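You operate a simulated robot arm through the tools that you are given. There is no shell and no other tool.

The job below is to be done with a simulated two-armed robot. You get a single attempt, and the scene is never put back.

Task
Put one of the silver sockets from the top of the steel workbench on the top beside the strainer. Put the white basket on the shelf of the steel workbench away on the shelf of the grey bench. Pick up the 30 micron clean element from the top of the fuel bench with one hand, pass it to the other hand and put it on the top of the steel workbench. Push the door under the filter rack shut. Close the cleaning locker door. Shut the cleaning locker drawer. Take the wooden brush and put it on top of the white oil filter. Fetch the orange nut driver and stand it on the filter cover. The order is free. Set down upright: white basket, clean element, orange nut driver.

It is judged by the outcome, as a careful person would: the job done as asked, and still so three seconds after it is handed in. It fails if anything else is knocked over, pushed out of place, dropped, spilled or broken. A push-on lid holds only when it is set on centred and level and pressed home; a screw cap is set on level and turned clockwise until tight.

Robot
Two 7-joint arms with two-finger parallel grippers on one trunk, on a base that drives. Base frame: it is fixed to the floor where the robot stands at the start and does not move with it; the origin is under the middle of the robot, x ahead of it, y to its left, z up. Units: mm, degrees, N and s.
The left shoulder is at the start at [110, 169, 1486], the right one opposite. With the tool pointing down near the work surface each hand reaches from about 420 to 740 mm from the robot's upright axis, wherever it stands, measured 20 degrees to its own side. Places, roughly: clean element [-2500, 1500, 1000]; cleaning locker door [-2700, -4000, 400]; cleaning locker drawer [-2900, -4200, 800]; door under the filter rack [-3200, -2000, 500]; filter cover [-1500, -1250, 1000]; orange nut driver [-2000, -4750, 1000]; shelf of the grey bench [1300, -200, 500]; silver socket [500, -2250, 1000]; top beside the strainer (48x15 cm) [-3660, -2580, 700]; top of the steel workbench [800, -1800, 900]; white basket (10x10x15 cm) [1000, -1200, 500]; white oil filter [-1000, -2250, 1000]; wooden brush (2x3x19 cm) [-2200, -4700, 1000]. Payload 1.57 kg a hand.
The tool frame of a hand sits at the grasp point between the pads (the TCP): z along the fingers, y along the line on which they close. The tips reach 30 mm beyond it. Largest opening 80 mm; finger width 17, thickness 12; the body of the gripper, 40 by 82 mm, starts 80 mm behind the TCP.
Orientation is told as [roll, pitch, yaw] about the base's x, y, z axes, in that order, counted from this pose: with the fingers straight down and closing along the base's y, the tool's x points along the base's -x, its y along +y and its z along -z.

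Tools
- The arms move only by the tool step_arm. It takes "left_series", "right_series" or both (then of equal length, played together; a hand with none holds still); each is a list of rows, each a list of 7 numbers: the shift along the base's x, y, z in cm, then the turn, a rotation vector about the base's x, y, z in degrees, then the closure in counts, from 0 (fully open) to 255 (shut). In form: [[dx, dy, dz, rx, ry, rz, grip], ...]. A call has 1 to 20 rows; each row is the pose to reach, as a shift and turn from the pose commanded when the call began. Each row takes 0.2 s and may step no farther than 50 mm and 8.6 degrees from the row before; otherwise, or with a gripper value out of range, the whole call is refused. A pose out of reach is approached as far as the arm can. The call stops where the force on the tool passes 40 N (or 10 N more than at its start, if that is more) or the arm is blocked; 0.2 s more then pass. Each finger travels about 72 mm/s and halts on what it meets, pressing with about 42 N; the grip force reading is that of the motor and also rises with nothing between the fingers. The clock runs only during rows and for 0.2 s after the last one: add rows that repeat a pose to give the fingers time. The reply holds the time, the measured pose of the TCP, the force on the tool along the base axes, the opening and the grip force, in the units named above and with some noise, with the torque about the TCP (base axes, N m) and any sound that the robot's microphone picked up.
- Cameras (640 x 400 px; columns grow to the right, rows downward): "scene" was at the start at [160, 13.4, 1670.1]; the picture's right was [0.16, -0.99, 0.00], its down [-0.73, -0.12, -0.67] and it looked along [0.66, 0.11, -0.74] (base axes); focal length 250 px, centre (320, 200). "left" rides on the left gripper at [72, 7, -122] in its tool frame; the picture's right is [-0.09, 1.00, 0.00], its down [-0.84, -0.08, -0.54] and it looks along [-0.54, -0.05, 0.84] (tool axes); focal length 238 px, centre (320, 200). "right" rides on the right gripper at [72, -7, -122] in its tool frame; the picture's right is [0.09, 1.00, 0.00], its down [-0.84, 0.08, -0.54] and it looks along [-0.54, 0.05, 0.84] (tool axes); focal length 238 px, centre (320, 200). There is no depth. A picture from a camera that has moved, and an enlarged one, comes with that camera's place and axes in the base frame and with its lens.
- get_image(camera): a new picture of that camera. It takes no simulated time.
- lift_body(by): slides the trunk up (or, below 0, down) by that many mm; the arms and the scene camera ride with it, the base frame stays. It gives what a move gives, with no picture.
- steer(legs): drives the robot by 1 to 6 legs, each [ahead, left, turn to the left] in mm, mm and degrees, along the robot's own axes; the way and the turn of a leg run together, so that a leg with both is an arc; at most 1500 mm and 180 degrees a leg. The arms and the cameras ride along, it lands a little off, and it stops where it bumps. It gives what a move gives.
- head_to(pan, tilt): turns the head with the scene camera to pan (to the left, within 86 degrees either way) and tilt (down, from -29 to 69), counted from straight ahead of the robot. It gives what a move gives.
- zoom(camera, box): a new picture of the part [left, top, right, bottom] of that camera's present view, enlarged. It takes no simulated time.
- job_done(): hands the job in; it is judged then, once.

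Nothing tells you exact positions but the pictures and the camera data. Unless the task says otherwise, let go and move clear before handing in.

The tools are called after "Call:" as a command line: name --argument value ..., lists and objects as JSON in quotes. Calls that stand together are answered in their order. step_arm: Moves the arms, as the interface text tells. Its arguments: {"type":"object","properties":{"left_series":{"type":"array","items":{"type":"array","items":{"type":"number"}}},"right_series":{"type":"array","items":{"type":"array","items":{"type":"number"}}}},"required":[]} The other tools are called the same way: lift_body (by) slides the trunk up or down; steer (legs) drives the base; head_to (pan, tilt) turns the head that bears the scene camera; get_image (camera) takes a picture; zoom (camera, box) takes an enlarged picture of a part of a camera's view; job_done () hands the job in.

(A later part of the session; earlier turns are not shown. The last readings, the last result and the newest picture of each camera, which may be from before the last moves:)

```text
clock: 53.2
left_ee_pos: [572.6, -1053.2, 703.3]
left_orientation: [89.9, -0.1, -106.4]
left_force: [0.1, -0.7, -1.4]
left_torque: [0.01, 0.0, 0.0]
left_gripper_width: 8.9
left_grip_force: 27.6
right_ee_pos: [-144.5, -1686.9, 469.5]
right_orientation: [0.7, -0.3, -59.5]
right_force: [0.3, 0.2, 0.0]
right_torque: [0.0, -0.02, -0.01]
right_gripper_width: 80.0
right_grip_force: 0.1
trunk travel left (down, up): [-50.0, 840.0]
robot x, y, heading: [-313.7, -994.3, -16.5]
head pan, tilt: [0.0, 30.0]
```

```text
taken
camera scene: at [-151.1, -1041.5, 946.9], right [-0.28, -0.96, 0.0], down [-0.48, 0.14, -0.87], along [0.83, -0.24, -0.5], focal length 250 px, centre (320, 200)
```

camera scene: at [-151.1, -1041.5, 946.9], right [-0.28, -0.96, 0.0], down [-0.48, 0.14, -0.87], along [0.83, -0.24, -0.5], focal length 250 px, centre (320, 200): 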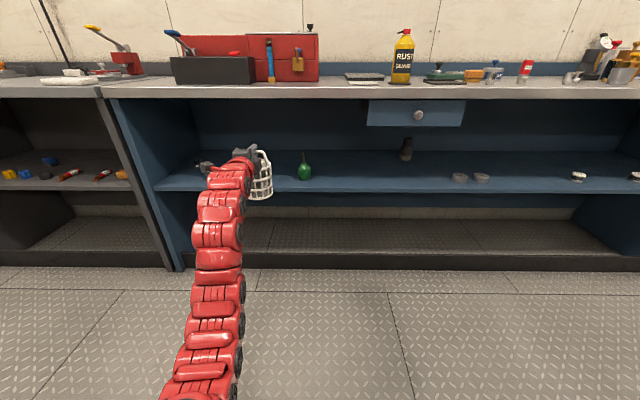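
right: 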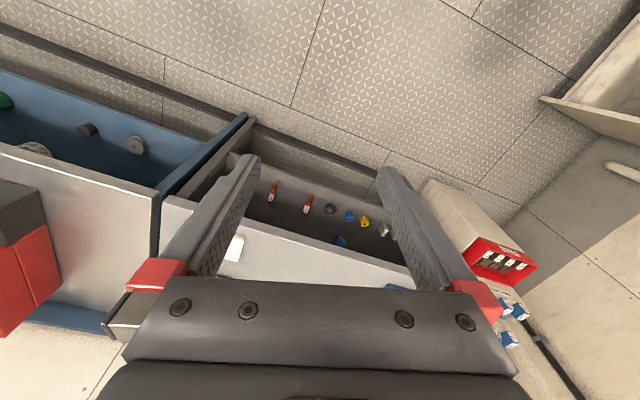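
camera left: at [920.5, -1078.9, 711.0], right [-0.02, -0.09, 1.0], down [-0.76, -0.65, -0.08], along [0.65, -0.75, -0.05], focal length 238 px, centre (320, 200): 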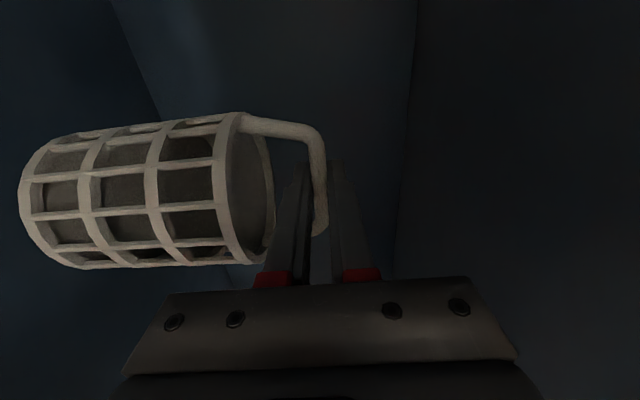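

Call:
steer --legs '[[0, 950, 0]]'

Call:
head_to --pan 0 --tilt 20

Call:
get_image --camera "scene"

Call:
zoom --camera "scene" --box '[140, 100, 460, 300]'

```text
clock: 58.2
left_ee_pos: [845.2, -133.1, 704.0]
left_orientation: [89.9, 0.0, -106.5]
left_force: [-0.1, -0.8, -1.3]
left_torque: [-0.02, 0.02, 0.02]
left_gripper_width: 8.7
left_grip_force: 27.4
right_ee_pos: [126.9, -767.2, 469.3]
right_orientation: [0.8, -0.2, -59.6]
right_force: [0.9, 0.8, 0.1]
right_torque: [0.0, -0.02, -0.03]
right_gripper_width: 80.0
right_grip_force: 0.0
trunk travel left (down, up): [-50.0, 840.0]
robot x, y, heading: [-44.2, -71.3, -16.5]
head pan, tilt: [0.0, 30.0]
```

```text
clock: 59.0
left_ee_pos: [844.2, -133.7, 704.3]
left_orientation: [89.8, -0.1, -106.4]
left_force: [-0.2, -0.1, -0.8]
left_torque: [0.01, 0.0, 0.02]
left_gripper_width: 8.8
left_grip_force: 27.7
right_ee_pos: [125.5, -766.7, 469.0]
right_orientation: [0.7, -0.3, -59.6]
right_force: [0.6, -0.2, 0.8]
right_torque: [0.0, 0.03, 0.01]
right_gripper_width: 79.9
right_grip_force: 0.1
trunk travel left (down, up): [-50.0, 840.0]
robot x, y, heading: [-47.1, -74.7, -16.7]
head pan, tilt: [0.0, 20.0]
```

```text
taken
camera scene: at [123.9, -120.7, 962.9], right [-0.28, -0.96, 0.0], down [-0.33, 0.1, -0.94], along [0.9, -0.27, -0.34], focal length 250 px, centre (320, 200)
```

scene: 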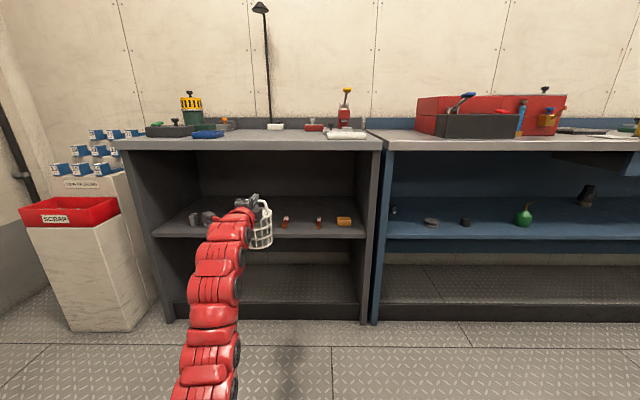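

```text
2.00 times, centred on (300, 200) of scene
camera zoom: at [123.9, -120.7, 962.9], right [-0.28, -0.96, 0.0], down [-0.33, 0.1, -0.94], along [0.9, -0.27, -0.34], focal length 500 px, centre (360, 200)
```

zoom: 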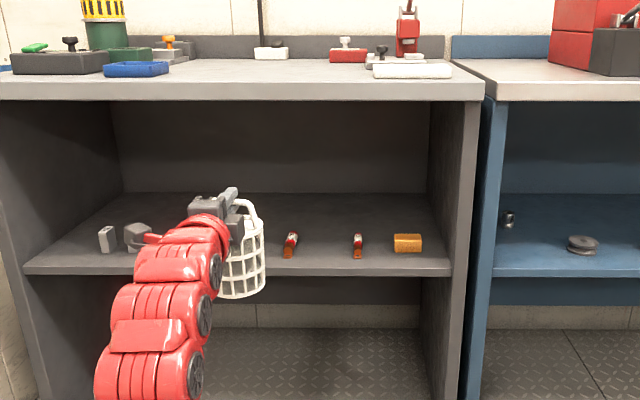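

The grey shelf's right-rear area is empty behind the red markers. I'll raise the trunk 100 mm to triangulate the shelf and see its rear.

Call:
lift_body --by 150

Call:
zoom --camera "scene" --box '[140, 130, 460, 330]'

```text
clock: 60.7
left_ee_pos: [845.2, -133.5, 854.3]
left_orientation: [89.8, -0.1, -106.5]
left_force: [-0.4, -0.2, -1.1]
left_torque: [0.0, -0.01, 0.0]
left_gripper_width: 8.9
left_grip_force: 27.8
right_ee_pos: [127.4, -765.8, 617.8]
right_orientation: [0.7, -0.3, -59.8]
right_force: [0.0, 0.3, 0.8]
right_torque: [0.01, 0.03, 0.01]
right_gripper_width: 80.0
right_grip_force: 0.0
trunk travel left (down, up): [-200.0, 690.0]
robot x, y, heading: [-43.4, -70.3, -16.4]
head pan, tilt: [0.0, 20.0]
```

```text
2.00 times, centred on (300, 230) of scene
camera zoom: at [124.1, -120.8, 1112.9], right [-0.28, -0.96, 0.0], down [-0.33, 0.1, -0.94], along [0.9, -0.27, -0.34], focal length 500 px, centre (360, 140)
```

zoom: 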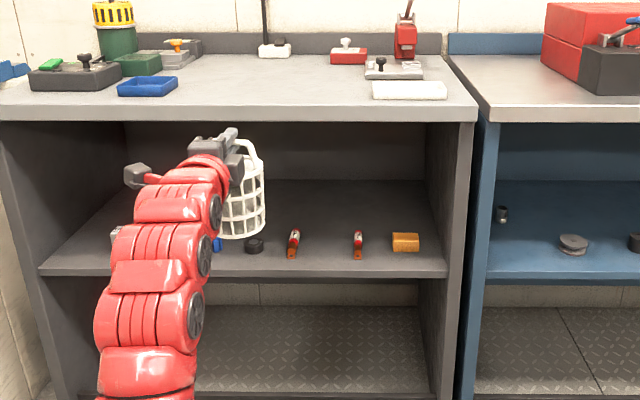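

I'll place the basket in the empty right-rear spot near [1251, -505]. Lower the trunk back, slide right 240 mm, then drive in.

Call:
lift_body --by -150

Call:
steer --legs '[[0, -240, 0], [430, 0, 0]]'

Call:
get_image --camera "scene"

Call:
get_image --camera "left"

```text
clock: 62.5
left_ee_pos: [844.3, -132.3, 704.8]
left_orientation: [89.8, 0.0, -106.5]
left_force: [-0.1, 0.4, -0.6]
left_torque: [0.02, 0.02, 0.01]
left_gripper_width: 8.8
left_grip_force: 27.3
right_ee_pos: [127.2, -765.6, 468.3]
right_orientation: [0.6, -0.3, -59.8]
right_force: [-0.5, 0.1, -0.4]
right_torque: [-0.02, -0.03, -0.01]
right_gripper_width: 80.1
right_grip_force: 0.0
trunk travel left (down, up): [-50.0, 840.0]
robot x, y, heading: [-46.5, -74.6, -16.4]
head pan, tilt: [0.0, 20.0]
```

```text
clock: 66.5
left_ee_pos: [1185.7, -486.7, 704.0]
left_orientation: [89.8, 0.0, -106.6]
left_force: [0.4, -0.9, 0.3]
left_torque: [-0.02, 0.02, -0.01]
left_gripper_width: 8.9
left_grip_force: 27.5
right_ee_pos: [466.9, -1118.5, 469.4]
right_orientation: [0.7, -0.3, -59.7]
right_force: [0.4, -0.2, 0.1]
right_torque: [-0.02, 0.03, 0.01]
right_gripper_width: 80.2
right_grip_force: 0.0
trunk travel left (down, up): [-50.0, 840.0]
robot x, y, heading: [295.6, -426.6, -16.4]
head pan, tilt: [0.0, 20.0]
```

```text
taken
camera scene: at [465.2, -474.0, 962.9], right [-0.29, -0.96, 0.0], down [-0.33, 0.1, -0.94], along [0.9, -0.27, -0.34], focal length 250 px, centre (320, 200)
```

scene: 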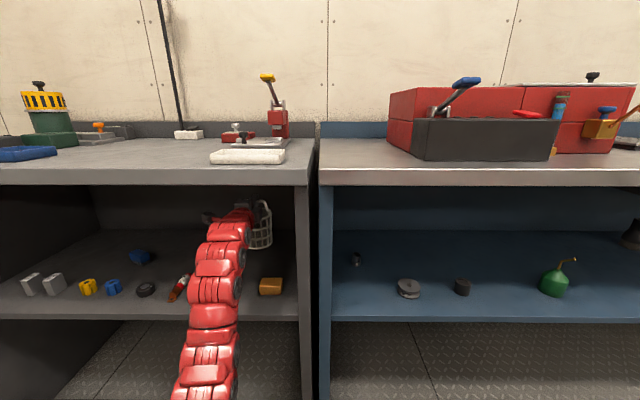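

```text
taken
camera left: at [1090.8, -384.2, 711.0], right [-0.02, -0.09, 1.0], down [-0.76, -0.65, -0.08], along [0.65, -0.76, -0.05], focal length 238 px, centre (320, 200)
```

left: 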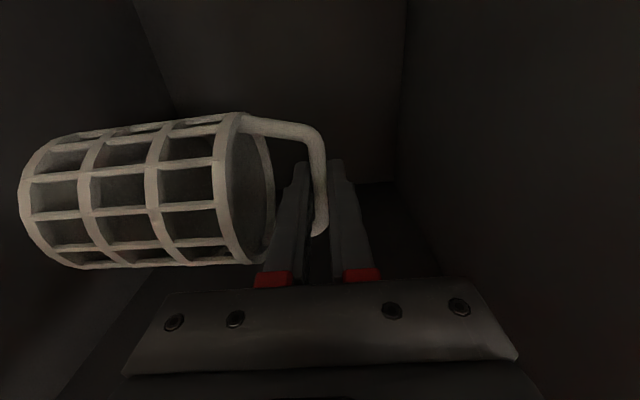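

Clear. I'll move forward 65 mm over the free spot and start lowering gently.

Call:
step_arm --left_series '[[2.0, -0.6, 0, 0, 0, 0, 255], [4.0, -1.2, 0, 0, 0, 0, 255], [6.2, -1.8, 0, 0, 0, 0, 255], [6.2, -1.8, -1, 0, 0, 0, 255], [6.2, -1.8, -2, 0, 0, 0, 255], [6.2, -1.8, -3, 0, 0, 0, 255], [6.2, -1.8, -4, 0, 0, 0, 255], [6.2, -1.8, -4.5, 0, 0, 0, 255]]'

Call:
zoom --camera "scene" --box '[180, 190, 340, 290]'

```text
clock: 68.2
left_ee_pos: [1248.7, -504.2, 658.2]
left_orientation: [89.8, 0.1, -106.6]
left_force: [0.3, -0.1, -1.6]
left_torque: [-0.01, -0.02, 0.01]
left_gripper_width: 9.0
left_grip_force: 27.1
right_ee_pos: [466.8, -1119.5, 467.9]
right_orientation: [0.7, -0.3, -59.8]
right_force: [0.8, -0.3, -0.6]
right_torque: [-0.01, 0.01, 0.0]
right_gripper_width: 80.0
right_grip_force: 0.0
trunk travel left (down, up): [-50.0, 840.0]
robot x, y, heading: [298.5, -424.1, -16.6]
head pan, tilt: [0.0, 20.0]
```

```text
4.00 times, centred on (260, 240) of scene
camera zoom: at [465.2, -474.0, 962.9], right [-0.29, -0.96, 0.0], down [-0.33, 0.1, -0.94], along [0.9, -0.27, -0.34], focal length 1000 px, centre (560, 40)
```

zoom: 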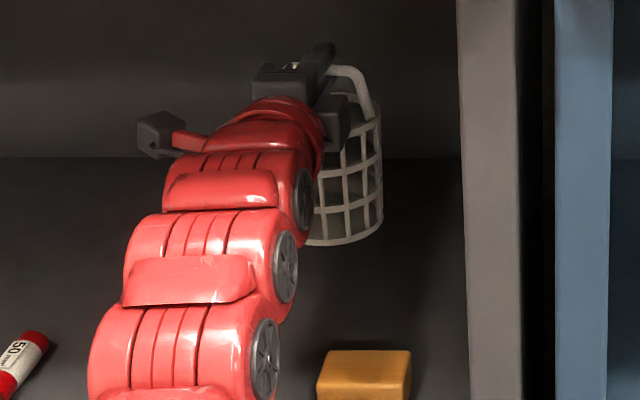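

Call:
step_arm --left_series '[[0, 0, -0.4, 0, 0, 0, 255], [0, 0, -0.8, 0, 0, 0, 255], [0, 0, -1.2, 0, 0, 0, 255], [0, 0, -1.6, 0, 0, 0, 255], [0, 0, -1.6, 0, 0, 0, 255]]'

```text
clock: 69.5
left_ee_pos: [1248.0, -503.9, 643.8]
left_orientation: [89.8, 0.0, -106.6]
left_force: [1.0, 0.2, -0.9]
left_torque: [-0.01, 0.02, 0.0]
left_gripper_width: 9.0
left_grip_force: 27.3
right_ee_pos: [466.0, -1119.3, 468.9]
right_orientation: [0.7, -0.3, -59.8]
right_force: [-0.7, 0.6, 0.8]
right_torque: [0.0, -0.03, 0.01]
right_gripper_width: 80.2
right_grip_force: 0.0
trunk travel left (down, up): [-50.0, 840.0]
robot x, y, heading: [295.6, -423.1, -16.7]
head pan, tilt: [0.0, 20.0]
```

No contact yet at z 644; I continue lowering in small steps.

Call:
step_arm --left_series '[[0, 0, -0.3, 0, 0, 0, 255], [0, 0, -0.6, 0, 0, 0, 255], [0, 0, -0.9, 0, 0, 0, 255], [0, 0, -0.9, 0, 0, 0, 255]]'

Call:
zoom --camera "scene" --box '[180, 190, 340, 290]'

```text
clock: 70.5
left_ee_pos: [1247.2, -505.7, 635.7]
left_orientation: [89.9, -0.1, -106.6]
left_force: [-0.6, -0.8, -0.5]
left_torque: [0.0, 0.02, 0.05]
left_gripper_width: 9.0
left_grip_force: 27.4
right_ee_pos: [467.5, -1119.5, 469.5]
right_orientation: [0.7, -0.2, -59.8]
right_force: [0.5, -0.7, -0.9]
right_torque: [0.0, 0.05, 0.04]
right_gripper_width: 80.3
right_grip_force: 0.1
trunk travel left (down, up): [-50.0, 840.0]
robot x, y, heading: [300.4, -424.5, -16.5]
head pan, tilt: [0.0, 20.0]
```

```text
4.00 times, centred on (260, 240) of scene
camera zoom: at [465.2, -474.0, 962.9], right [-0.29, -0.96, 0.0], down [-0.33, 0.1, -0.94], along [0.9, -0.27, -0.34], focal length 1000 px, centre (560, 40)
```

zoom: 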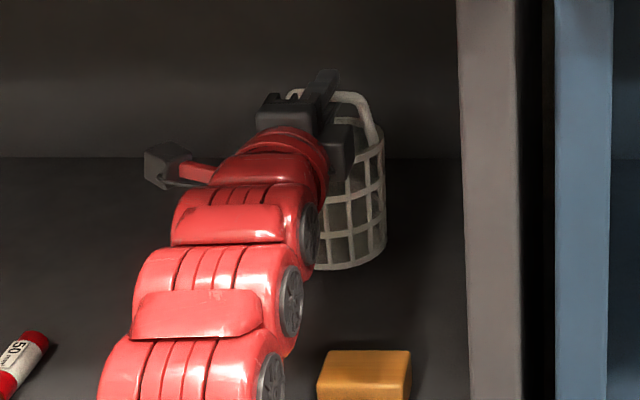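

Call:
step_arm --left_series '[[0, 0, -0.2, 0, 0, 0, 255], [0, 0, -0.4, 0, 0, 0, 255], [0, 0, -0.6, 0, 0, 0, 255], [0, 0, -0.6, 0, 0, 0, 255]]'

```text
clock: 71.5
left_ee_pos: [1247.5, -504.3, 628.9]
left_orientation: [89.9, 0.0, -106.6]
left_force: [-0.1, 0.1, -0.2]
left_torque: [0.03, 0.07, 0.04]
left_gripper_width: 8.8
left_grip_force: 27.4
right_ee_pos: [467.0, -1118.3, 467.9]
right_orientation: [0.7, -0.4, -59.8]
right_force: [-0.7, 0.0, 0.1]
right_torque: [-0.03, -0.02, 0.01]
right_gripper_width: 80.0
right_grip_force: 0.0
trunk travel left (down, up): [-50.0, 840.0]
robot x, y, heading: [298.8, -426.6, -16.7]
head pan, tilt: [0.0, 20.0]
```

Call:
step_arm --left_series '[[0, 0, -0.15, 0, 0, 0, 255], [0, 0, -0.3, 0, 0, 0, 255], [0, 0, -0.3, 0, 0, 0, 255]]'

Call:
zoom --camera "scene" --box '[180, 190, 340, 290]'

Call:
get_image --camera "left"

```text
clock: 72.2
left_ee_pos: [1246.9, -505.8, 625.1]
left_orientation: [90.0, -0.1, -106.7]
left_force: [0.8, -0.1, -1.4]
left_torque: [0.02, -0.01, -0.01]
left_gripper_width: 8.7
left_grip_force: 27.3
right_ee_pos: [467.3, -1119.2, 468.1]
right_orientation: [0.7, -0.3, -59.8]
right_force: [0.2, -0.1, -0.9]
right_torque: [0.01, 0.01, -0.01]
right_gripper_width: 80.0
right_grip_force: 0.0
trunk travel left (down, up): [-50.0, 840.0]
robot x, y, heading: [300.0, -425.4, -16.5]
head pan, tilt: [0.0, 20.0]
```

```text
4.00 times, centred on (260, 240) of scene
camera zoom: at [465.2, -474.0, 962.9], right [-0.29, -0.96, 0.0], down [-0.33, 0.1, -0.94], along [0.9, -0.27, -0.34], focal length 1000 px, centre (560, 40)
```

zoom: 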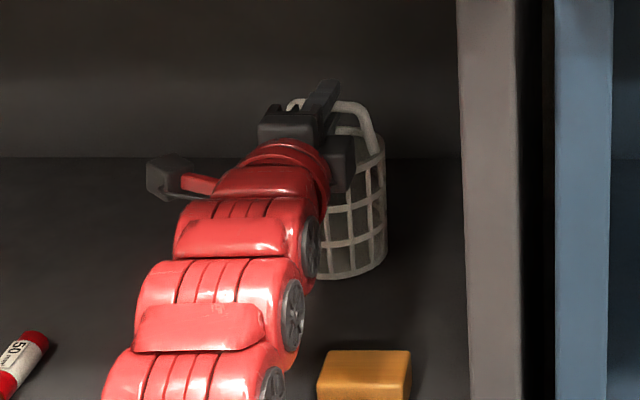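

```text
taken
camera left: at [1152.3, -402.2, 632.3], right [-0.02, -0.09, 1.0], down [-0.76, -0.65, -0.08], along [0.65, -0.76, -0.05], focal length 238 px, centre (320, 200)
```

left: 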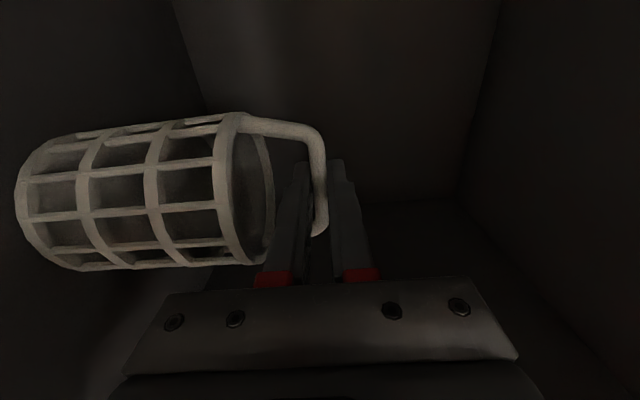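

Still hanging freely; I keep lowering in 2 mm steps.

Call:
step_arm --left_series '[[0, 0, -0.2, 0, 0, 0, 255], [0, 0, -0.4, 0, 0, 0, 255], [0, 0, -0.6, 0, 0, 0, 255], [0, 0, -0.6, 0, 0, 0, 255]]'

```text
clock: 73.2
left_ee_pos: [1247.1, -504.6, 622.5]
left_orientation: [90.1, 0.0, -106.6]
left_force: [-2.8, 1.4, 8.6]
left_torque: [-0.05, -0.04, -0.02]
left_gripper_width: 8.9
left_grip_force: 27.3
right_ee_pos: [467.0, -1118.8, 468.4]
right_orientation: [0.7, -0.4, -59.7]
right_force: [-0.2, -0.2, -0.3]
right_torque: [0.01, 0.0, 0.0]
right_gripper_width: 79.9
right_grip_force: 0.1
trunk travel left (down, up): [-50.0, 840.0]
robot x, y, heading: [294.6, -428.6, -16.4]
head pan, tilt: [0.0, 20.0]
```

Contact at z ≈ 623. I'll relieve the pressure slightly and open to about 40 mm, then check.

Call:
step_arm --left_series '[[0, 0, 0.3, 0, 0, 0, 255], [0, 0, 0.3, 0, 0, 0, 200], [0, 0, 0.3, 0, 0, 0, 127], [0, 0, 0.3, 0, 0, 0, 127], [0, 0, 0.3, 0, 0, 0, 127]]'

Call:
zoom --camera "scene" --box '[180, 190, 340, 290]'

Call:
get_image --camera "left"

```text
clock: 74.5
left_ee_pos: [1246.8, -504.4, 621.9]
left_orientation: [89.8, 0.0, -106.6]
left_force: [-1.1, 0.0, -0.4]
left_torque: [0.05, 0.0, -0.01]
left_gripper_width: 40.2
left_grip_force: 0.1
right_ee_pos: [466.9, -1119.7, 469.0]
right_orientation: [0.6, -0.4, -59.8]
right_force: [0.0, -0.2, -0.4]
right_torque: [-0.02, 0.02, 0.02]
right_gripper_width: 80.0
right_grip_force: 0.1
trunk travel left (down, up): [-50.0, 840.0]
robot x, y, heading: [295.6, -424.8, -16.6]
head pan, tilt: [0.0, 20.0]
```

```text
4.00 times, centred on (260, 240) of scene
camera zoom: at [465.1, -474.0, 962.9], right [-0.29, -0.96, 0.0], down [-0.33, 0.1, -0.94], along [0.9, -0.27, -0.34], focal length 1000 px, centre (560, 40)
```

zoom: 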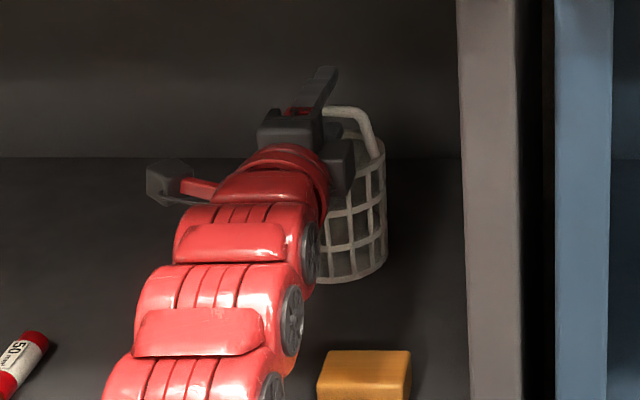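

```text
taken
camera left: at [1152.3, -401.6, 628.8], right [-0.02, -0.09, 1.0], down [-0.76, -0.65, -0.08], along [0.65, -0.76, -0.05], focal length 238 px, centre (320, 200)
```

left: 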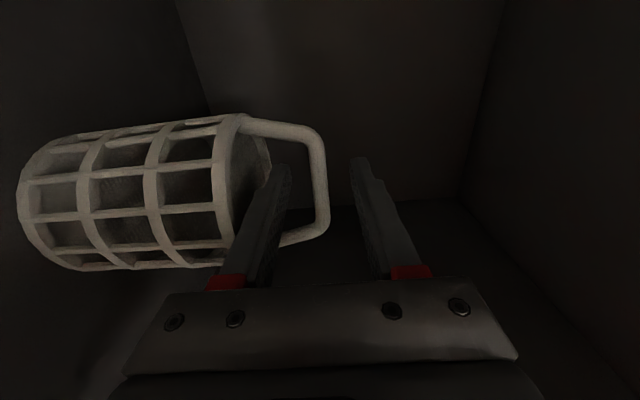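

The basket stands upright and the bar is free between the fingers. I'll retreat straight back.

Call:
step_arm --left_series '[[-1.9, 0.57, 0.1, 0, 0, 0, 127], [-3.8, 1.13, 0.1, 0, 0, 0, 127], [-5.75, 1.7, 0.1, 0, 0, 0, 127], [-7.7, 2.27, 0.1, 0, 0, 0, 127], [-9.6, 2.83, 0.1, 0, 0, 0, 127]]'

Call:
zoom --camera "scene" --box '[180, 190, 340, 290]'

```text
clock: 75.7
left_ee_pos: [1151.5, -477.1, 622.7]
left_orientation: [89.9, 0.0, -106.6]
left_force: [-0.4, -0.2, -0.2]
left_torque: [0.02, -0.02, -0.05]
left_gripper_width: 40.3
left_grip_force: 0.1
right_ee_pos: [467.4, -1119.3, 468.9]
right_orientation: [0.7, -0.3, -59.6]
right_force: [-0.4, 0.3, 0.5]
right_torque: [0.02, -0.04, 0.0]
right_gripper_width: 80.1
right_grip_force: 0.0
trunk travel left (down, up): [-50.0, 840.0]
robot x, y, heading: [300.3, -422.0, -16.7]
head pan, tilt: [0.0, 20.0]
```

```text
4.00 times, centred on (260, 240) of scene
camera zoom: at [465.1, -473.9, 962.9], right [-0.29, -0.96, 0.0], down [-0.33, 0.1, -0.94], along [0.9, -0.27, -0.34], focal length 1000 px, centre (560, 40)
```

zoom: 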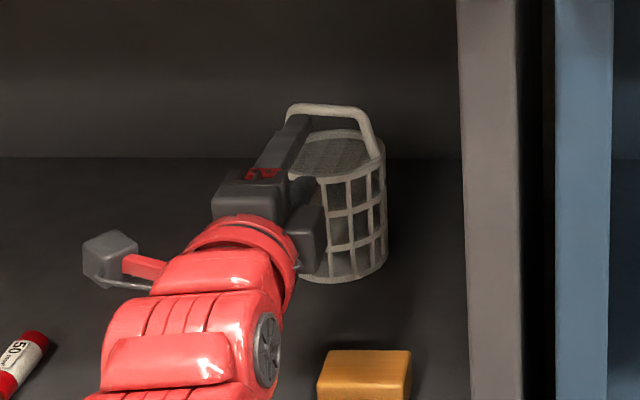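

The basket stands upright on the grey shelf. I'll raise the hand a bit and back out.

Call:
step_arm --left_series '[[-1.9, 0.57, 2, 0, 0, 0, 127], [-3.8, 1.13, 4, 0, 0, 0, 127], [-5.75, 1.7, 6, 0, 0, 0, 127], [-7.7, 2.27, 8, 0, 0, 0, 127]]'

Call:
steer --legs '[[-450, 0, 0]]'

Call:
zoom --camera "scene" --box '[180, 120, 420, 270]'

```text
clock: 76.7
left_ee_pos: [1072.9, -453.3, 703.7]
left_orientation: [90.0, 0.0, -106.7]
left_force: [0.9, -0.1, -0.2]
left_torque: [-0.01, -0.02, -0.01]
left_gripper_width: 40.2
left_grip_force: 0.1
right_ee_pos: [467.5, -1119.6, 468.0]
right_orientation: [0.8, -0.4, -59.8]
right_force: [-0.6, -0.5, 0.7]
right_torque: [0.02, -0.02, 0.02]
right_gripper_width: 80.3
right_grip_force: 0.0
trunk travel left (down, up): [-50.0, 840.0]
robot x, y, heading: [293.0, -424.4, -16.4]
head pan, tilt: [0.0, 20.0]
```

```text
clock: 79.3
left_ee_pos: [651.5, -326.1, 703.0]
left_orientation: [90.0, 0.0, -106.5]
left_force: [-0.7, 0.3, 0.5]
left_torque: [0.0, 0.02, 0.03]
left_gripper_width: 40.0
left_grip_force: 0.1
right_ee_pos: [45.6, -992.6, 469.5]
right_orientation: [0.7, -0.3, -59.6]
right_force: [0.9, 0.2, -0.4]
right_torque: [0.02, 0.0, 0.01]
right_gripper_width: 80.1
right_grip_force: 0.1
trunk travel left (down, up): [-50.0, 840.0]
robot x, y, heading: [-126.2, -296.3, -16.8]
head pan, tilt: [0.0, 20.0]
```

```text
2.67 times, centred on (300, 195) of scene
camera zoom: at [41.4, -347.5, 963.0], right [-0.28, -0.96, 0.0], down [-0.33, 0.1, -0.94], along [0.9, -0.27, -0.34], focal length 667 px, centre (373, 213)
```

zoom: 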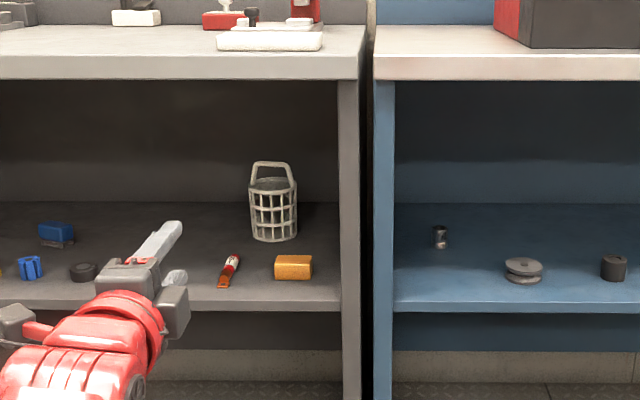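

White basket is done. Now I'll raise the trunk and bring the arms to a compact tool-down carrying posture.

Call:
lift_body --by 400

Call:
lift_body --by 350

Call:
step_arm --left_series '[[-1.77, 0.71, -2.83, -2.922, 5.381, 4.33, 0], [-3.54, 1.42, -5.66, -5.844, 10.762, 8.66, 0], [-5.31, 2.14, -8.49, -8.766, 16.143, 12.99, 0], [-7.08, 2.85, -11.32, -11.688, 21.524, 17.32, 0], [-8.84, 3.56, -14.16, -14.61, 26.905, 21.65, 0], [-10.61, 4.27, -16.99, -17.532, 32.286, 25.98, 0], [-12.38, 4.99, -19.82, -20.454, 37.667, 30.31, 0], [-14.15, 5.7, -22.65, -23.376, 43.048, 34.64, 0], [-15.92, 6.41, -25.48, -26.298, 48.429, 38.97, 0], [-17.69, 7.12, -28.31, -29.22, 53.81, 43.3, 0], [-19.46, 7.84, -31.14, -32.142, 59.191, 47.63, 0], [-21.23, 8.55, -33.97, -35.064, 64.572, 51.96, 0], [-23.0, 9.26, -36.8, -37.986, 69.953, 56.29, 0], [-24.77, 9.97, -39.63, -40.908, 75.334, 60.62, 0], [-26.53, 10.69, -42.47, -43.83, 80.715, 64.95, 0], [-28.3, 11.4, -45.3, -46.75, 86.1, 69.28, 0]]' --right_series '[[1.22, 2.23, -1.37, 0, 0, 2.69, 0], [2.45, 4.45, -2.74, 0, 0, 5.38, 0], [3.67, 6.68, -4.11, 0, 0, 8.07, 0], [4.89, 8.91, -5.48, 0, 0, 10.76, 0], [6.11, 11.13, -6.85, 0, 0, 13.45, 0], [7.34, 13.36, -8.21, 0, 0, 16.14, 0], [8.56, 15.59, -9.58, 0, 0, 18.83, 0], [9.78, 17.82, -10.95, 0, 0, 21.52, 0], [11.0, 20.04, -12.32, 0, 0, 24.21, 0], [12.23, 22.27, -13.69, 0, 0, 26.9, 0], [13.45, 24.5, -15.06, 0, 0, 29.59, 0], [14.67, 26.72, -16.43, 0, 0, 32.28, 0], [15.89, 28.95, -17.8, 0, 0, 34.97, 0], [17.12, 31.18, -19.16, 0, 0, 37.66, 0], [18.34, 33.4, -20.53, 0, 0, 40.35, 0], [19.56, 35.63, -21.9, 0, 0, 43.0, 0]]'

```text
clock: 83.2
left_ee_pos: [650.1, -325.9, 1102.8]
left_orientation: [89.8, -0.1, -106.6]
left_force: [0.3, 0.1, -0.2]
left_torque: [-0.03, 0.03, 0.01]
left_gripper_width: 40.1
left_grip_force: 0.1
right_ee_pos: [45.1, -993.0, 868.4]
right_orientation: [0.8, -0.3, -59.6]
right_force: [-0.9, -0.1, -0.7]
right_torque: [0.01, 0.0, 0.01]
right_gripper_width: 79.8
right_grip_force: 0.1
trunk travel left (down, up): [-450.0, 440.0]
robot x, y, heading: [-126.9, -301.1, -16.2]
head pan, tilt: [0.0, 20.0]
```

```text
clock: 86.6
left_ee_pos: [649.0, -325.3, 1453.8]
left_orientation: [89.9, 0.0, -106.5]
left_force: [-0.2, 0.7, -0.2]
left_torque: [-0.01, 0.01, -0.03]
left_gripper_width: 40.2
left_grip_force: 0.1
right_ee_pos: [46.6, -994.0, 1217.7]
right_orientation: [0.8, -0.3, -59.6]
right_force: [0.2, -0.4, -0.7]
right_torque: [0.0, 0.0, 0.0]
right_gripper_width: 80.0
right_grip_force: 0.1
trunk travel left (down, up): [-800.0, 90.0]
robot x, y, heading: [-127.7, -300.7, -16.3]
head pan, tilt: [0.0, 20.0]
```

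```text
clock: 90.0
left_ee_pos: [369.6, -212.1, 993.8]
left_orientation: [-0.5, 0.0, -16.4]
left_force: [0.6, 0.4, 0.0]
left_torque: [0.01, 0.04, -0.01]
left_gripper_width: 79.8
left_grip_force: 0.0
left hand out of reach, approached as far as the arm can: row 7, 8, 9, 10, 11, 12, 13, 14, 15, 16
right_ee_pos: [175.4, -968.2, 1187.1]
right_orientation: [-0.6, -2.5, -17.0]
right_force: [0.4, 1.3, -0.5]
right_torque: [0.02, 0.05, -0.02]
right_gripper_width: 79.9
right_grip_force: 0.0
right hand out of reach, approached as far as the arm can: row 1, 2, 3, 4, 5, 6, 7, 8, 9, 10, 11, 12, 13, 14, 15, 16
trunk travel left (down, up): [-800.0, 90.0]
robot x, y, heading: [-123.0, -299.6, -16.5]
head pan, tilt: [0.0, 20.0]
```

The left arm is tucked; the right arm stuck high and wide. I'll lower it first, then bring it in.

Call:
step_arm --right_series '[[0, 0, -4, 0, 0, 0, 0], [0, 0, -8, 0, 0, 0, 0], [0, 0, -12, 0, 0, 0, 0], [0, 0, -16, 0, 0, 0, 0], [0, 0, -19, 0, 0, 0, 0], [1, 3.5, -19, 0, 0, 0, 0], [2, 7, -19, 0, 0, 0, 0], [3, 10.5, -19, 0, 0, 0, 0], [4, 14, -19, 0, 0, 0, 0], [5, 17.5, -19, 0, 0, 0, 0], [6, 21, -19, 0, 0, 0, 0], [7, 24.5, -19, 0, 0, 0, 0], [7, 28, -19, 0, 0, 0, 0], [7, 31.5, -19, 0, 0, 0, 0], [7, 33, -19, 0, 0, 0, 0]]'

```text
clock: 93.2
left_ee_pos: [367.2, -213.1, 995.9]
left_orientation: [-0.2, -0.4, -16.4]
left_force: [0.1, -0.2, 0.0]
left_torque: [-0.02, -0.02, 0.03]
left_gripper_width: 79.8
left_grip_force: 0.1
right_ee_pos: [226.6, -625.2, 989.1]
right_orientation: [0.7, -0.2, -16.5]
right_force: [0.1, 0.1, 0.5]
right_torque: [-0.02, 0.01, 0.0]
right_gripper_width: 79.8
right_grip_force: 0.0
right hand out of reach, approached as far as the arm can: row 2, 3, 9, 10, 11
trunk travel left (down, up): [-800.0, 90.0]
robot x, y, heading: [-125.0, -299.5, -16.6]
head pan, tilt: [0.0, 20.0]
```

Compact posture reached. I'll slide left away from the ladder and turn around toward the fuel bench.

Call:
steer --legs '[[0, 420, 0], [0, 0, 180]]'

Call:
head_to --pan -25 --tilt 20

Call:
get_image --camera "scene"

Call:
head_to --pan 30 --tilt 20

Call:
get_image --camera "scene"

```text
clock: 103.1
left_ee_pos: [-502.6, 23.7, 996.3]
left_orientation: [-0.3, -0.3, 162.7]
left_force: [-0.1, 0.7, -0.8]
left_torque: [0.01, -0.05, 0.01]
left_gripper_width: 79.8
left_grip_force: 0.0
right_ee_pos: [-353.1, 435.5, 988.5]
right_orientation: [0.6, -0.4, 162.6]
right_force: [0.6, -0.3, 0.0]
right_torque: [-0.01, 0.01, 0.0]
right_gripper_width: 79.9
right_grip_force: 0.1
trunk travel left (down, up): [-800.0, 90.0]
robot x, y, heading: [-5.4, 105.3, 162.7]
head pan, tilt: [0.0, 20.0]
```

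```text
clock: 104.0
left_ee_pos: [-503.1, 23.4, 995.3]
left_orientation: [-0.3, -0.3, 162.5]
left_force: [-1.2, 0.5, 0.3]
left_torque: [-0.01, -0.03, -0.01]
left_gripper_width: 80.1
left_grip_force: 0.2
right_ee_pos: [-354.6, 436.2, 989.3]
right_orientation: [0.7, -0.3, 162.5]
right_force: [-0.5, -0.1, 0.3]
right_torque: [-0.02, 0.01, 0.02]
right_gripper_width: 80.2
right_grip_force: 0.0
trunk travel left (down, up): [-800.0, 90.0]
robot x, y, heading: [-9.4, 105.1, 162.8]
head pan, tilt: [-25.0, 20.0]
```

```text
taken
camera scene: at [-151.5, 190.4, 1713.0], right [0.67, 0.74, 0.0], down [0.25, -0.23, -0.94], along [-0.69, 0.63, -0.34], focal length 250 px, centre (320, 200)
```

scene: 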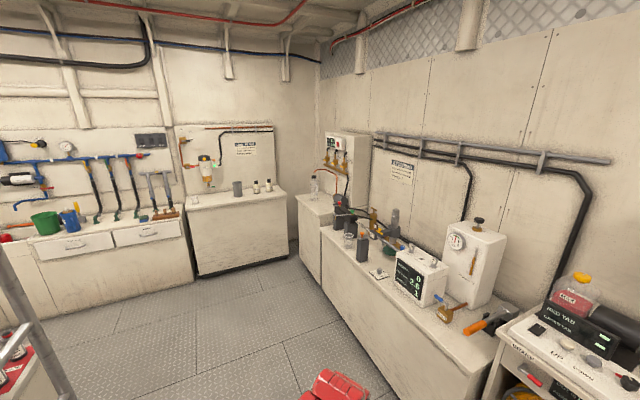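

```text
clock: 105.2
left_ee_pos: [-502.8, 24.8, 994.8]
left_orientation: [-0.3, -0.3, 162.6]
left_force: [0.6, 0.3, 0.0]
left_torque: [-0.01, 0.0, 0.01]
left_gripper_width: 80.1
left_grip_force: 0.1
right_ee_pos: [-353.9, 435.3, 987.3]
right_orientation: [0.7, -0.3, 162.6]
right_force: [0.0, 0.1, -0.2]
right_torque: [0.0, -0.04, -0.01]
right_gripper_width: 79.8
right_grip_force: 0.0
trunk travel left (down, up): [-800.0, 90.0]
robot x, y, heading: [-7.6, 106.3, 162.8]
head pan, tilt: [30.0, 20.0]
```

```text
taken
camera scene: at [-173.6, 107.5, 1713.0], right [-0.22, 0.98, 0.0], down [0.33, 0.07, -0.94], along [-0.92, -0.2, -0.34], focal length 250 px, centre (320, 200)
```

scene: 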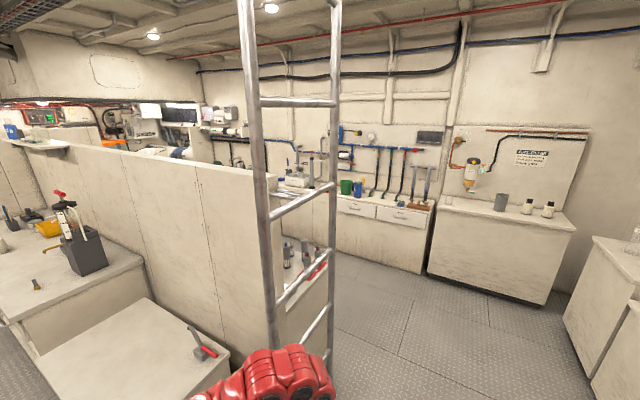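

The fuel bench appears to be the corner counter with a grey cylinder and two small bottle-like items. Let me zoom on it.

Call:
head_to --pan -10 --tilt 15

Call:
zoom --camera "scene" --box '[300, 130, 460, 230]'

Call:
zoom --camera "scene" --box '[120, 130, 360, 280]'

```text
clock: 106.3
left_ee_pos: [-503.5, 23.2, 996.1]
left_orientation: [-0.3, -0.3, 162.6]
left_force: [0.1, -0.3, 0.0]
left_torque: [-0.04, 0.0, 0.02]
left_gripper_width: 80.1
left_grip_force: 0.1
right_ee_pos: [-356.0, 435.0, 988.5]
right_orientation: [0.7, -0.3, 162.5]
right_force: [0.0, -0.1, -0.1]
right_torque: [-0.01, -0.01, 0.02]
right_gripper_width: 79.7
right_grip_force: 0.0
trunk travel left (down, up): [-800.0, 90.0]
robot x, y, heading: [-11.5, 103.1, 162.5]
head pan, tilt: [-10.0, 15.0]
```

```text
4.00 times, centred on (380, 180) of scene
camera zoom: at [-165.6, 170.6, 1721.1], right [0.46, 0.89, 0.0], down [0.23, -0.12, -0.97], along [-0.86, 0.44, -0.26], focal length 1000 px, centre (80, 280)
```

zoom: 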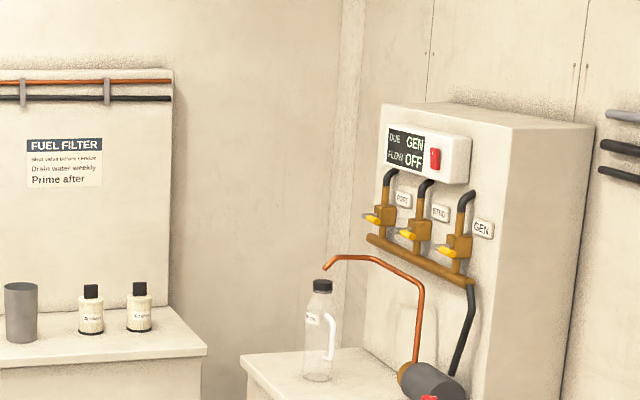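

```text
2.67 times, centred on (240, 205) of scene
camera zoom: at [-165.6, 170.6, 1721.1], right [0.46, 0.89, 0.0], down [0.23, -0.12, -0.97], along [-0.86, 0.44, -0.26], focal length 667 px, centre (533, 187)
```

zoom: 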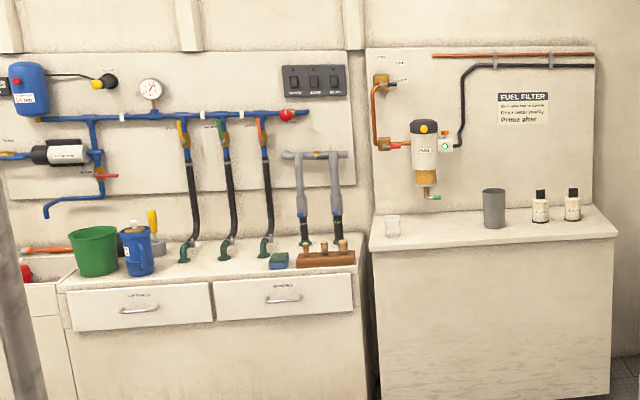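

The fuel bench holds two similar elements with labels; I need to read which is 30 micron and clean. I'll drive closer.

Call:
steer --legs '[[1400, 0, 0], [0, -350, 0]]'

Call:
head_to --pan 0 --tilt 30

Call:
get_image --camera "scene"

```text
clock: 115.2
left_ee_pos: [-1744.3, 792.9, 995.1]
left_orientation: [-0.4, -0.2, 162.0]
left_force: [0.5, 0.6, 0.1]
left_torque: [-0.02, 0.01, -0.02]
left_gripper_width: 79.9
left_grip_force: 0.1
right_ee_pos: [-1592.6, 1202.6, 988.2]
right_orientation: [0.8, -0.2, 161.9]
right_force: [-0.1, -0.7, -0.7]
right_torque: [0.01, 0.0, 0.03]
right_gripper_width: 80.2
right_grip_force: 0.0
trunk travel left (down, up): [-800.0, 90.0]
robot x, y, heading: [-1250.4, 868.2, 162.0]
head pan, tilt: [-10.0, 15.0]
```

```text
clock: 116.0
left_ee_pos: [-1744.8, 792.8, 995.5]
left_orientation: [-0.3, -0.4, 161.9]
left_force: [1.0, -1.1, -0.5]
left_torque: [0.01, 0.0, 0.0]
left_gripper_width: 80.2
left_grip_force: 0.0
right_ee_pos: [-1591.2, 1203.1, 989.0]
right_orientation: [0.8, -0.3, 161.9]
right_force: [-0.2, -0.2, 0.6]
right_torque: [-0.01, 0.02, 0.01]
right_gripper_width: 80.2
right_grip_force: 0.1
trunk travel left (down, up): [-800.0, 90.0]
robot x, y, heading: [-1247.7, 871.8, 162.4]
head pan, tilt: [0.0, 30.0]
```

```text
taken
camera scene: at [-1409.0, 921.0, 1697.0], right [0.31, 0.95, 0.0], down [0.48, -0.15, -0.87], along [-0.82, 0.27, -0.5], focal length 250 px, centre (320, 200)
```

scene: 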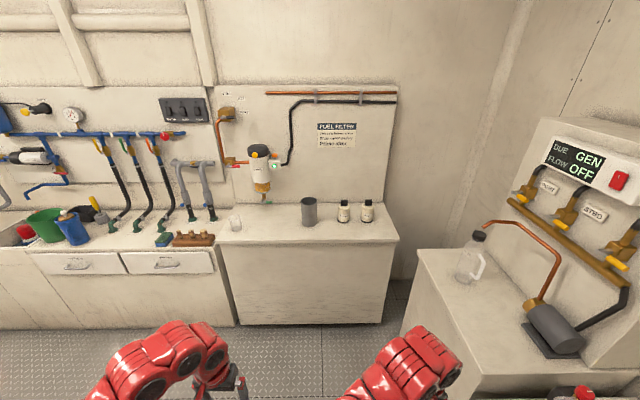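

Call:
zoom --camera "scene" --box '[280, 180, 400, 255]'

Call:
zoom --camera "scene" --box '[220, 130, 420, 255]'

```text
5.33 times, centred on (340, 218) of scene
camera zoom: at [-1409.0, 921.0, 1697.0], right [0.31, 0.95, 0.0], down [0.48, -0.15, -0.87], along [-0.82, 0.27, -0.5], focal length 1333 px, centre (213, 107)
```

zoom: 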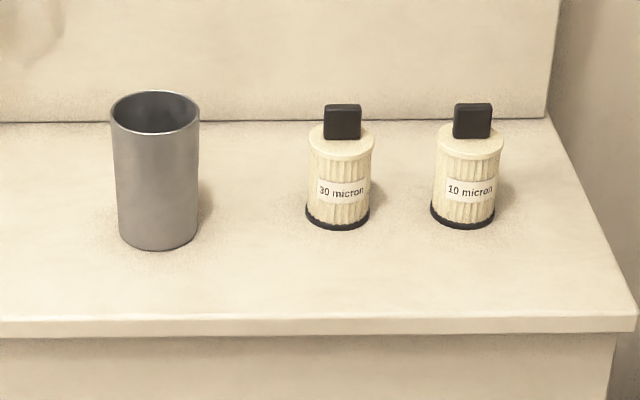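

```text
3.20 times, centred on (320, 192) of scene
camera zoom: at [-1409.0, 921.0, 1697.0], right [0.31, 0.95, 0.0], down [0.48, -0.15, -0.87], along [-0.82, 0.27, -0.5], focal length 800 px, centre (320, 224)
```

zoom: 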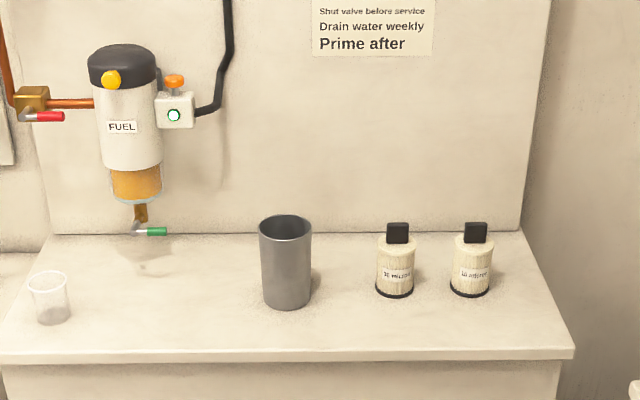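

Left element reads "30 micron", right one "10 micron". I'll lower the trunk 300 mm for parallax to locate it.

Call:
lift_body --by -300

Call:
zoom --camera "scene" --box '[280, 120, 400, 195]'

```text
clock: 119.0
left_ee_pos: [-1744.4, 792.6, 695.0]
left_orientation: [-0.3, -0.3, 162.0]
left_force: [-0.8, -0.2, 0.4]
left_torque: [-0.02, 0.0, 0.0]
left_gripper_width: 80.0
left_grip_force: 0.0
right_ee_pos: [-1593.1, 1202.6, 687.8]
right_orientation: [0.7, -0.3, 162.0]
right_force: [-0.3, 0.4, 0.6]
right_torque: [-0.01, 0.0, 0.03]
right_gripper_width: 79.6
right_grip_force: 0.0
trunk travel left (down, up): [-500.0, 390.0]
robot x, y, heading: [-1250.9, 867.7, 162.0]
head pan, tilt: [0.0, 30.0]
```

```text
5.33 times, centred on (340, 158) of scene
camera zoom: at [-1409.0, 920.8, 1396.9], right [0.31, 0.95, 0.0], down [0.48, -0.15, -0.87], along [-0.82, 0.27, -0.5], focal length 1333 px, centre (213, 427)
```

zoom: 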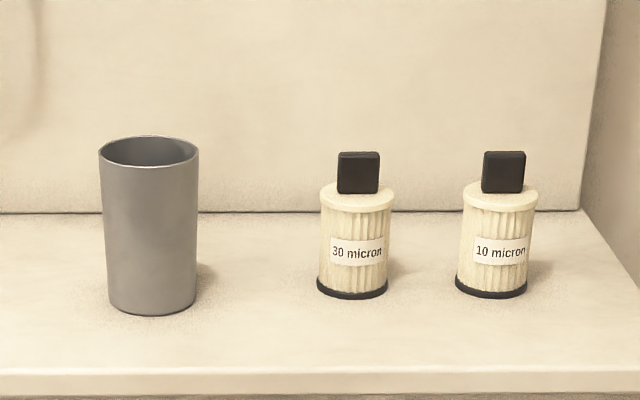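

The 30 micron element stands at about [-2508, 1421], base z ≈ 861, tab top z ≈ 998. I'll raise the trunk again and drive up so it's in front of the right hand.

Call:
lift_body --by 300

Call:
steer --legs '[[0, 63, 0], [680, 0, 0]]'

Call:
head_to --pan -10 --tilt 50

Call:
get_image --camera "scene"

Call:
get_image --camera "right"

```text
clock: 122.0
left_ee_pos: [-1744.1, 792.3, 995.7]
left_orientation: [-0.3, -0.3, 161.9]
left_force: [0.4, 0.3, 0.0]
left_torque: [0.01, 0.03, -0.04]
left_gripper_width: 80.2
left_grip_force: 0.1
right_ee_pos: [-1591.5, 1203.3, 989.1]
right_orientation: [0.7, -0.3, 162.0]
right_force: [-0.5, 0.4, 0.5]
right_torque: [0.02, -0.02, 0.02]
right_gripper_width: 79.9
right_grip_force: 0.1
trunk travel left (down, up): [-800.0, 90.0]
robot x, y, heading: [-1245.8, 870.2, 162.1]
head pan, tilt: [0.0, 30.0]
```

```text
clock: 126.3
left_ee_pos: [-2411.7, 937.1, 995.0]
left_orientation: [-0.3, -0.3, 162.5]
left_force: [-0.7, 0.1, 0.1]
left_torque: [-0.03, 0.0, 0.01]
left_gripper_width: 80.0
left_grip_force: 0.0
right_ee_pos: [-2261.6, 1348.2, 989.1]
right_orientation: [0.8, -0.2, 162.3]
right_force: [0.2, -0.1, -0.3]
right_torque: [-0.01, -0.01, 0.0]
right_gripper_width: 79.8
right_grip_force: 0.1
trunk travel left (down, up): [-800.0, 90.0]
robot x, y, heading: [-1920.2, 1018.0, 162.4]
head pan, tilt: [0.0, 30.0]
```

```text
clock: 127.1
left_ee_pos: [-2412.3, 937.0, 995.5]
left_orientation: [-0.3, -0.3, 162.4]
left_force: [-0.6, -0.1, 0.1]
left_torque: [-0.01, 0.01, -0.01]
left_gripper_width: 80.2
left_grip_force: 0.0
right_ee_pos: [-2262.0, 1348.8, 989.4]
right_orientation: [0.7, -0.3, 162.2]
right_force: [0.1, 0.3, 0.1]
right_torque: [0.0, 0.01, 0.01]
right_gripper_width: 80.1
right_grip_force: 0.1
trunk travel left (down, up): [-800.0, 90.0]
robot x, y, heading: [-1915.2, 1018.4, 162.5]
head pan, tilt: [-10.0, 50.0]
```

```text
taken
camera scene: at [-2059.7, 1075.6, 1667.5], right [0.46, 0.89, 0.0], down [0.68, -0.35, -0.64], along [-0.57, 0.3, -0.77], focal length 250 px, centre (320, 200)
```

scene: 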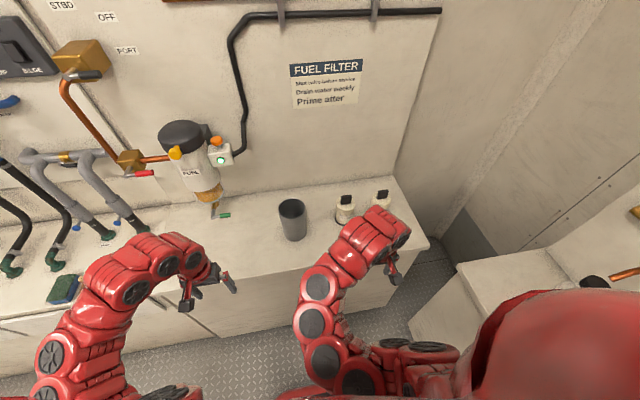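

```text
taken
camera right: at [-2189.1, 1334.4, 1110.1], right [-0.21, -0.98, 0.01], down [-0.82, 0.19, 0.55], along [-0.54, 0.11, -0.84], focal length 238 px, centre (320, 200)
```

right: 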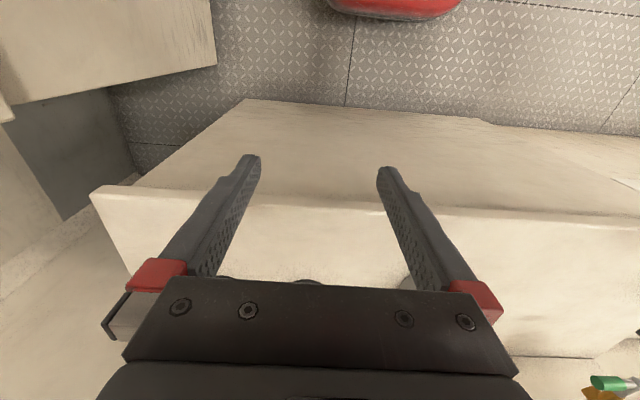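

The right hand is short of the elements. I'll raise it, rotate the gripper 90° so it closes across the tab, and move above the 30 micron element.

Call:
step_arm --right_series '[[0, 0, 4, 0, 0, 8, 0], [0, 0, 8, 0, 0, 16, 0], [0, 0, 12, 0, 0, 24, 0], [-2.7, 0.8, 13, 0, 0, 32, 0], [-5.5, 1.6, 13, 0, 0, 40, 0], [-8.2, 2.4, 13, 0, 0, 48, 0], [-10.9, 3.2, 13, 0, 0, 56, 0], [-13.7, 4.0, 13, 0, 0, 64, 0], [-16.4, 4.8, 13, 0, 0, 72, 0], [-19.1, 5.6, 13, 0, 0, 80, 0], [-21.9, 6.4, 13, 0, 0, 87, 0], [-24.6, 7.2, 13, 0, 0, 90, 0]]'

Call:
get_image --camera "right"

Call:
get_image --camera "scene"

```text
clock: 129.9
left_ee_pos: [-2413.2, 936.0, 995.2]
left_orientation: [-0.3, -0.2, 162.4]
left_force: [-0.2, -0.1, -0.1]
left_torque: [-0.02, -0.01, -0.05]
left_gripper_width: 80.0
left_grip_force: 0.0
right_ee_pos: [-2538.3, 1468.0, 1129.1]
right_orientation: [-18.3, -8.1, -119.5]
right_force: [0.0, -0.2, 1.0]
right_torque: [0.06, -0.04, -0.01]
right_gripper_width: 80.1
right_grip_force: 0.0
right hand out of reach, approached as far as the arm can: row 1, 2, 3, 4, 5, 6, 7, 8, 9, 10, 11
trunk travel left (down, up): [-800.0, 90.0]
robot x, y, heading: [-1917.4, 1020.5, 162.3]
head pan, tilt: [-10.0, 50.0]
stopped in row 12 (right hand): the arm was blocked; the commanded pose is now the measured one
```

```text
taken
camera right: at [-2464.6, 1528.0, 1236.4], right [0.85, -0.42, -0.32], down [-0.16, -0.78, 0.6], along [-0.51, -0.46, -0.73], focal length 238 px, centre (320, 200)
```

right: 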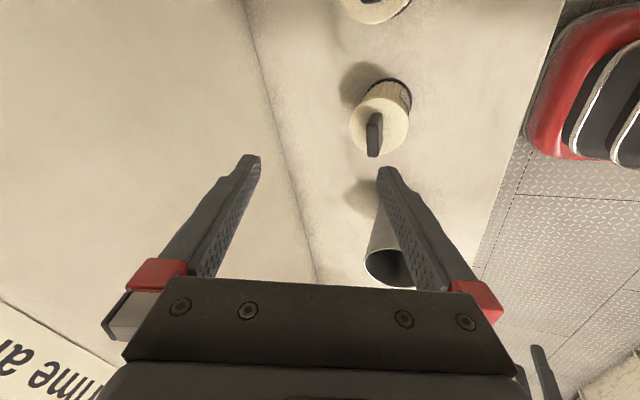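

```text
taken
camera scene: at [-2061.6, 1072.3, 1667.3], right [0.46, 0.89, 0.0], down [0.68, -0.35, -0.64], along [-0.57, 0.3, -0.77], focal length 250 px, centre (320, 200)
```

scene: 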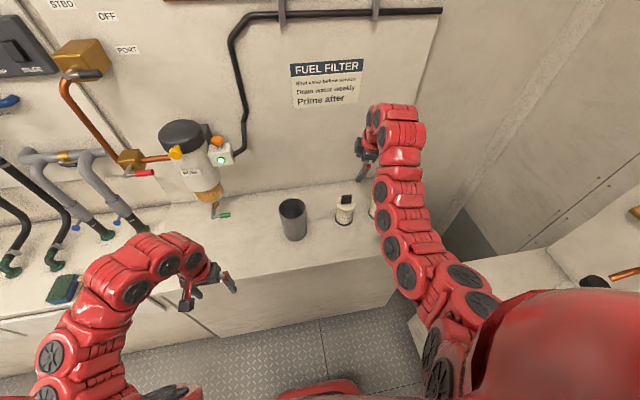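

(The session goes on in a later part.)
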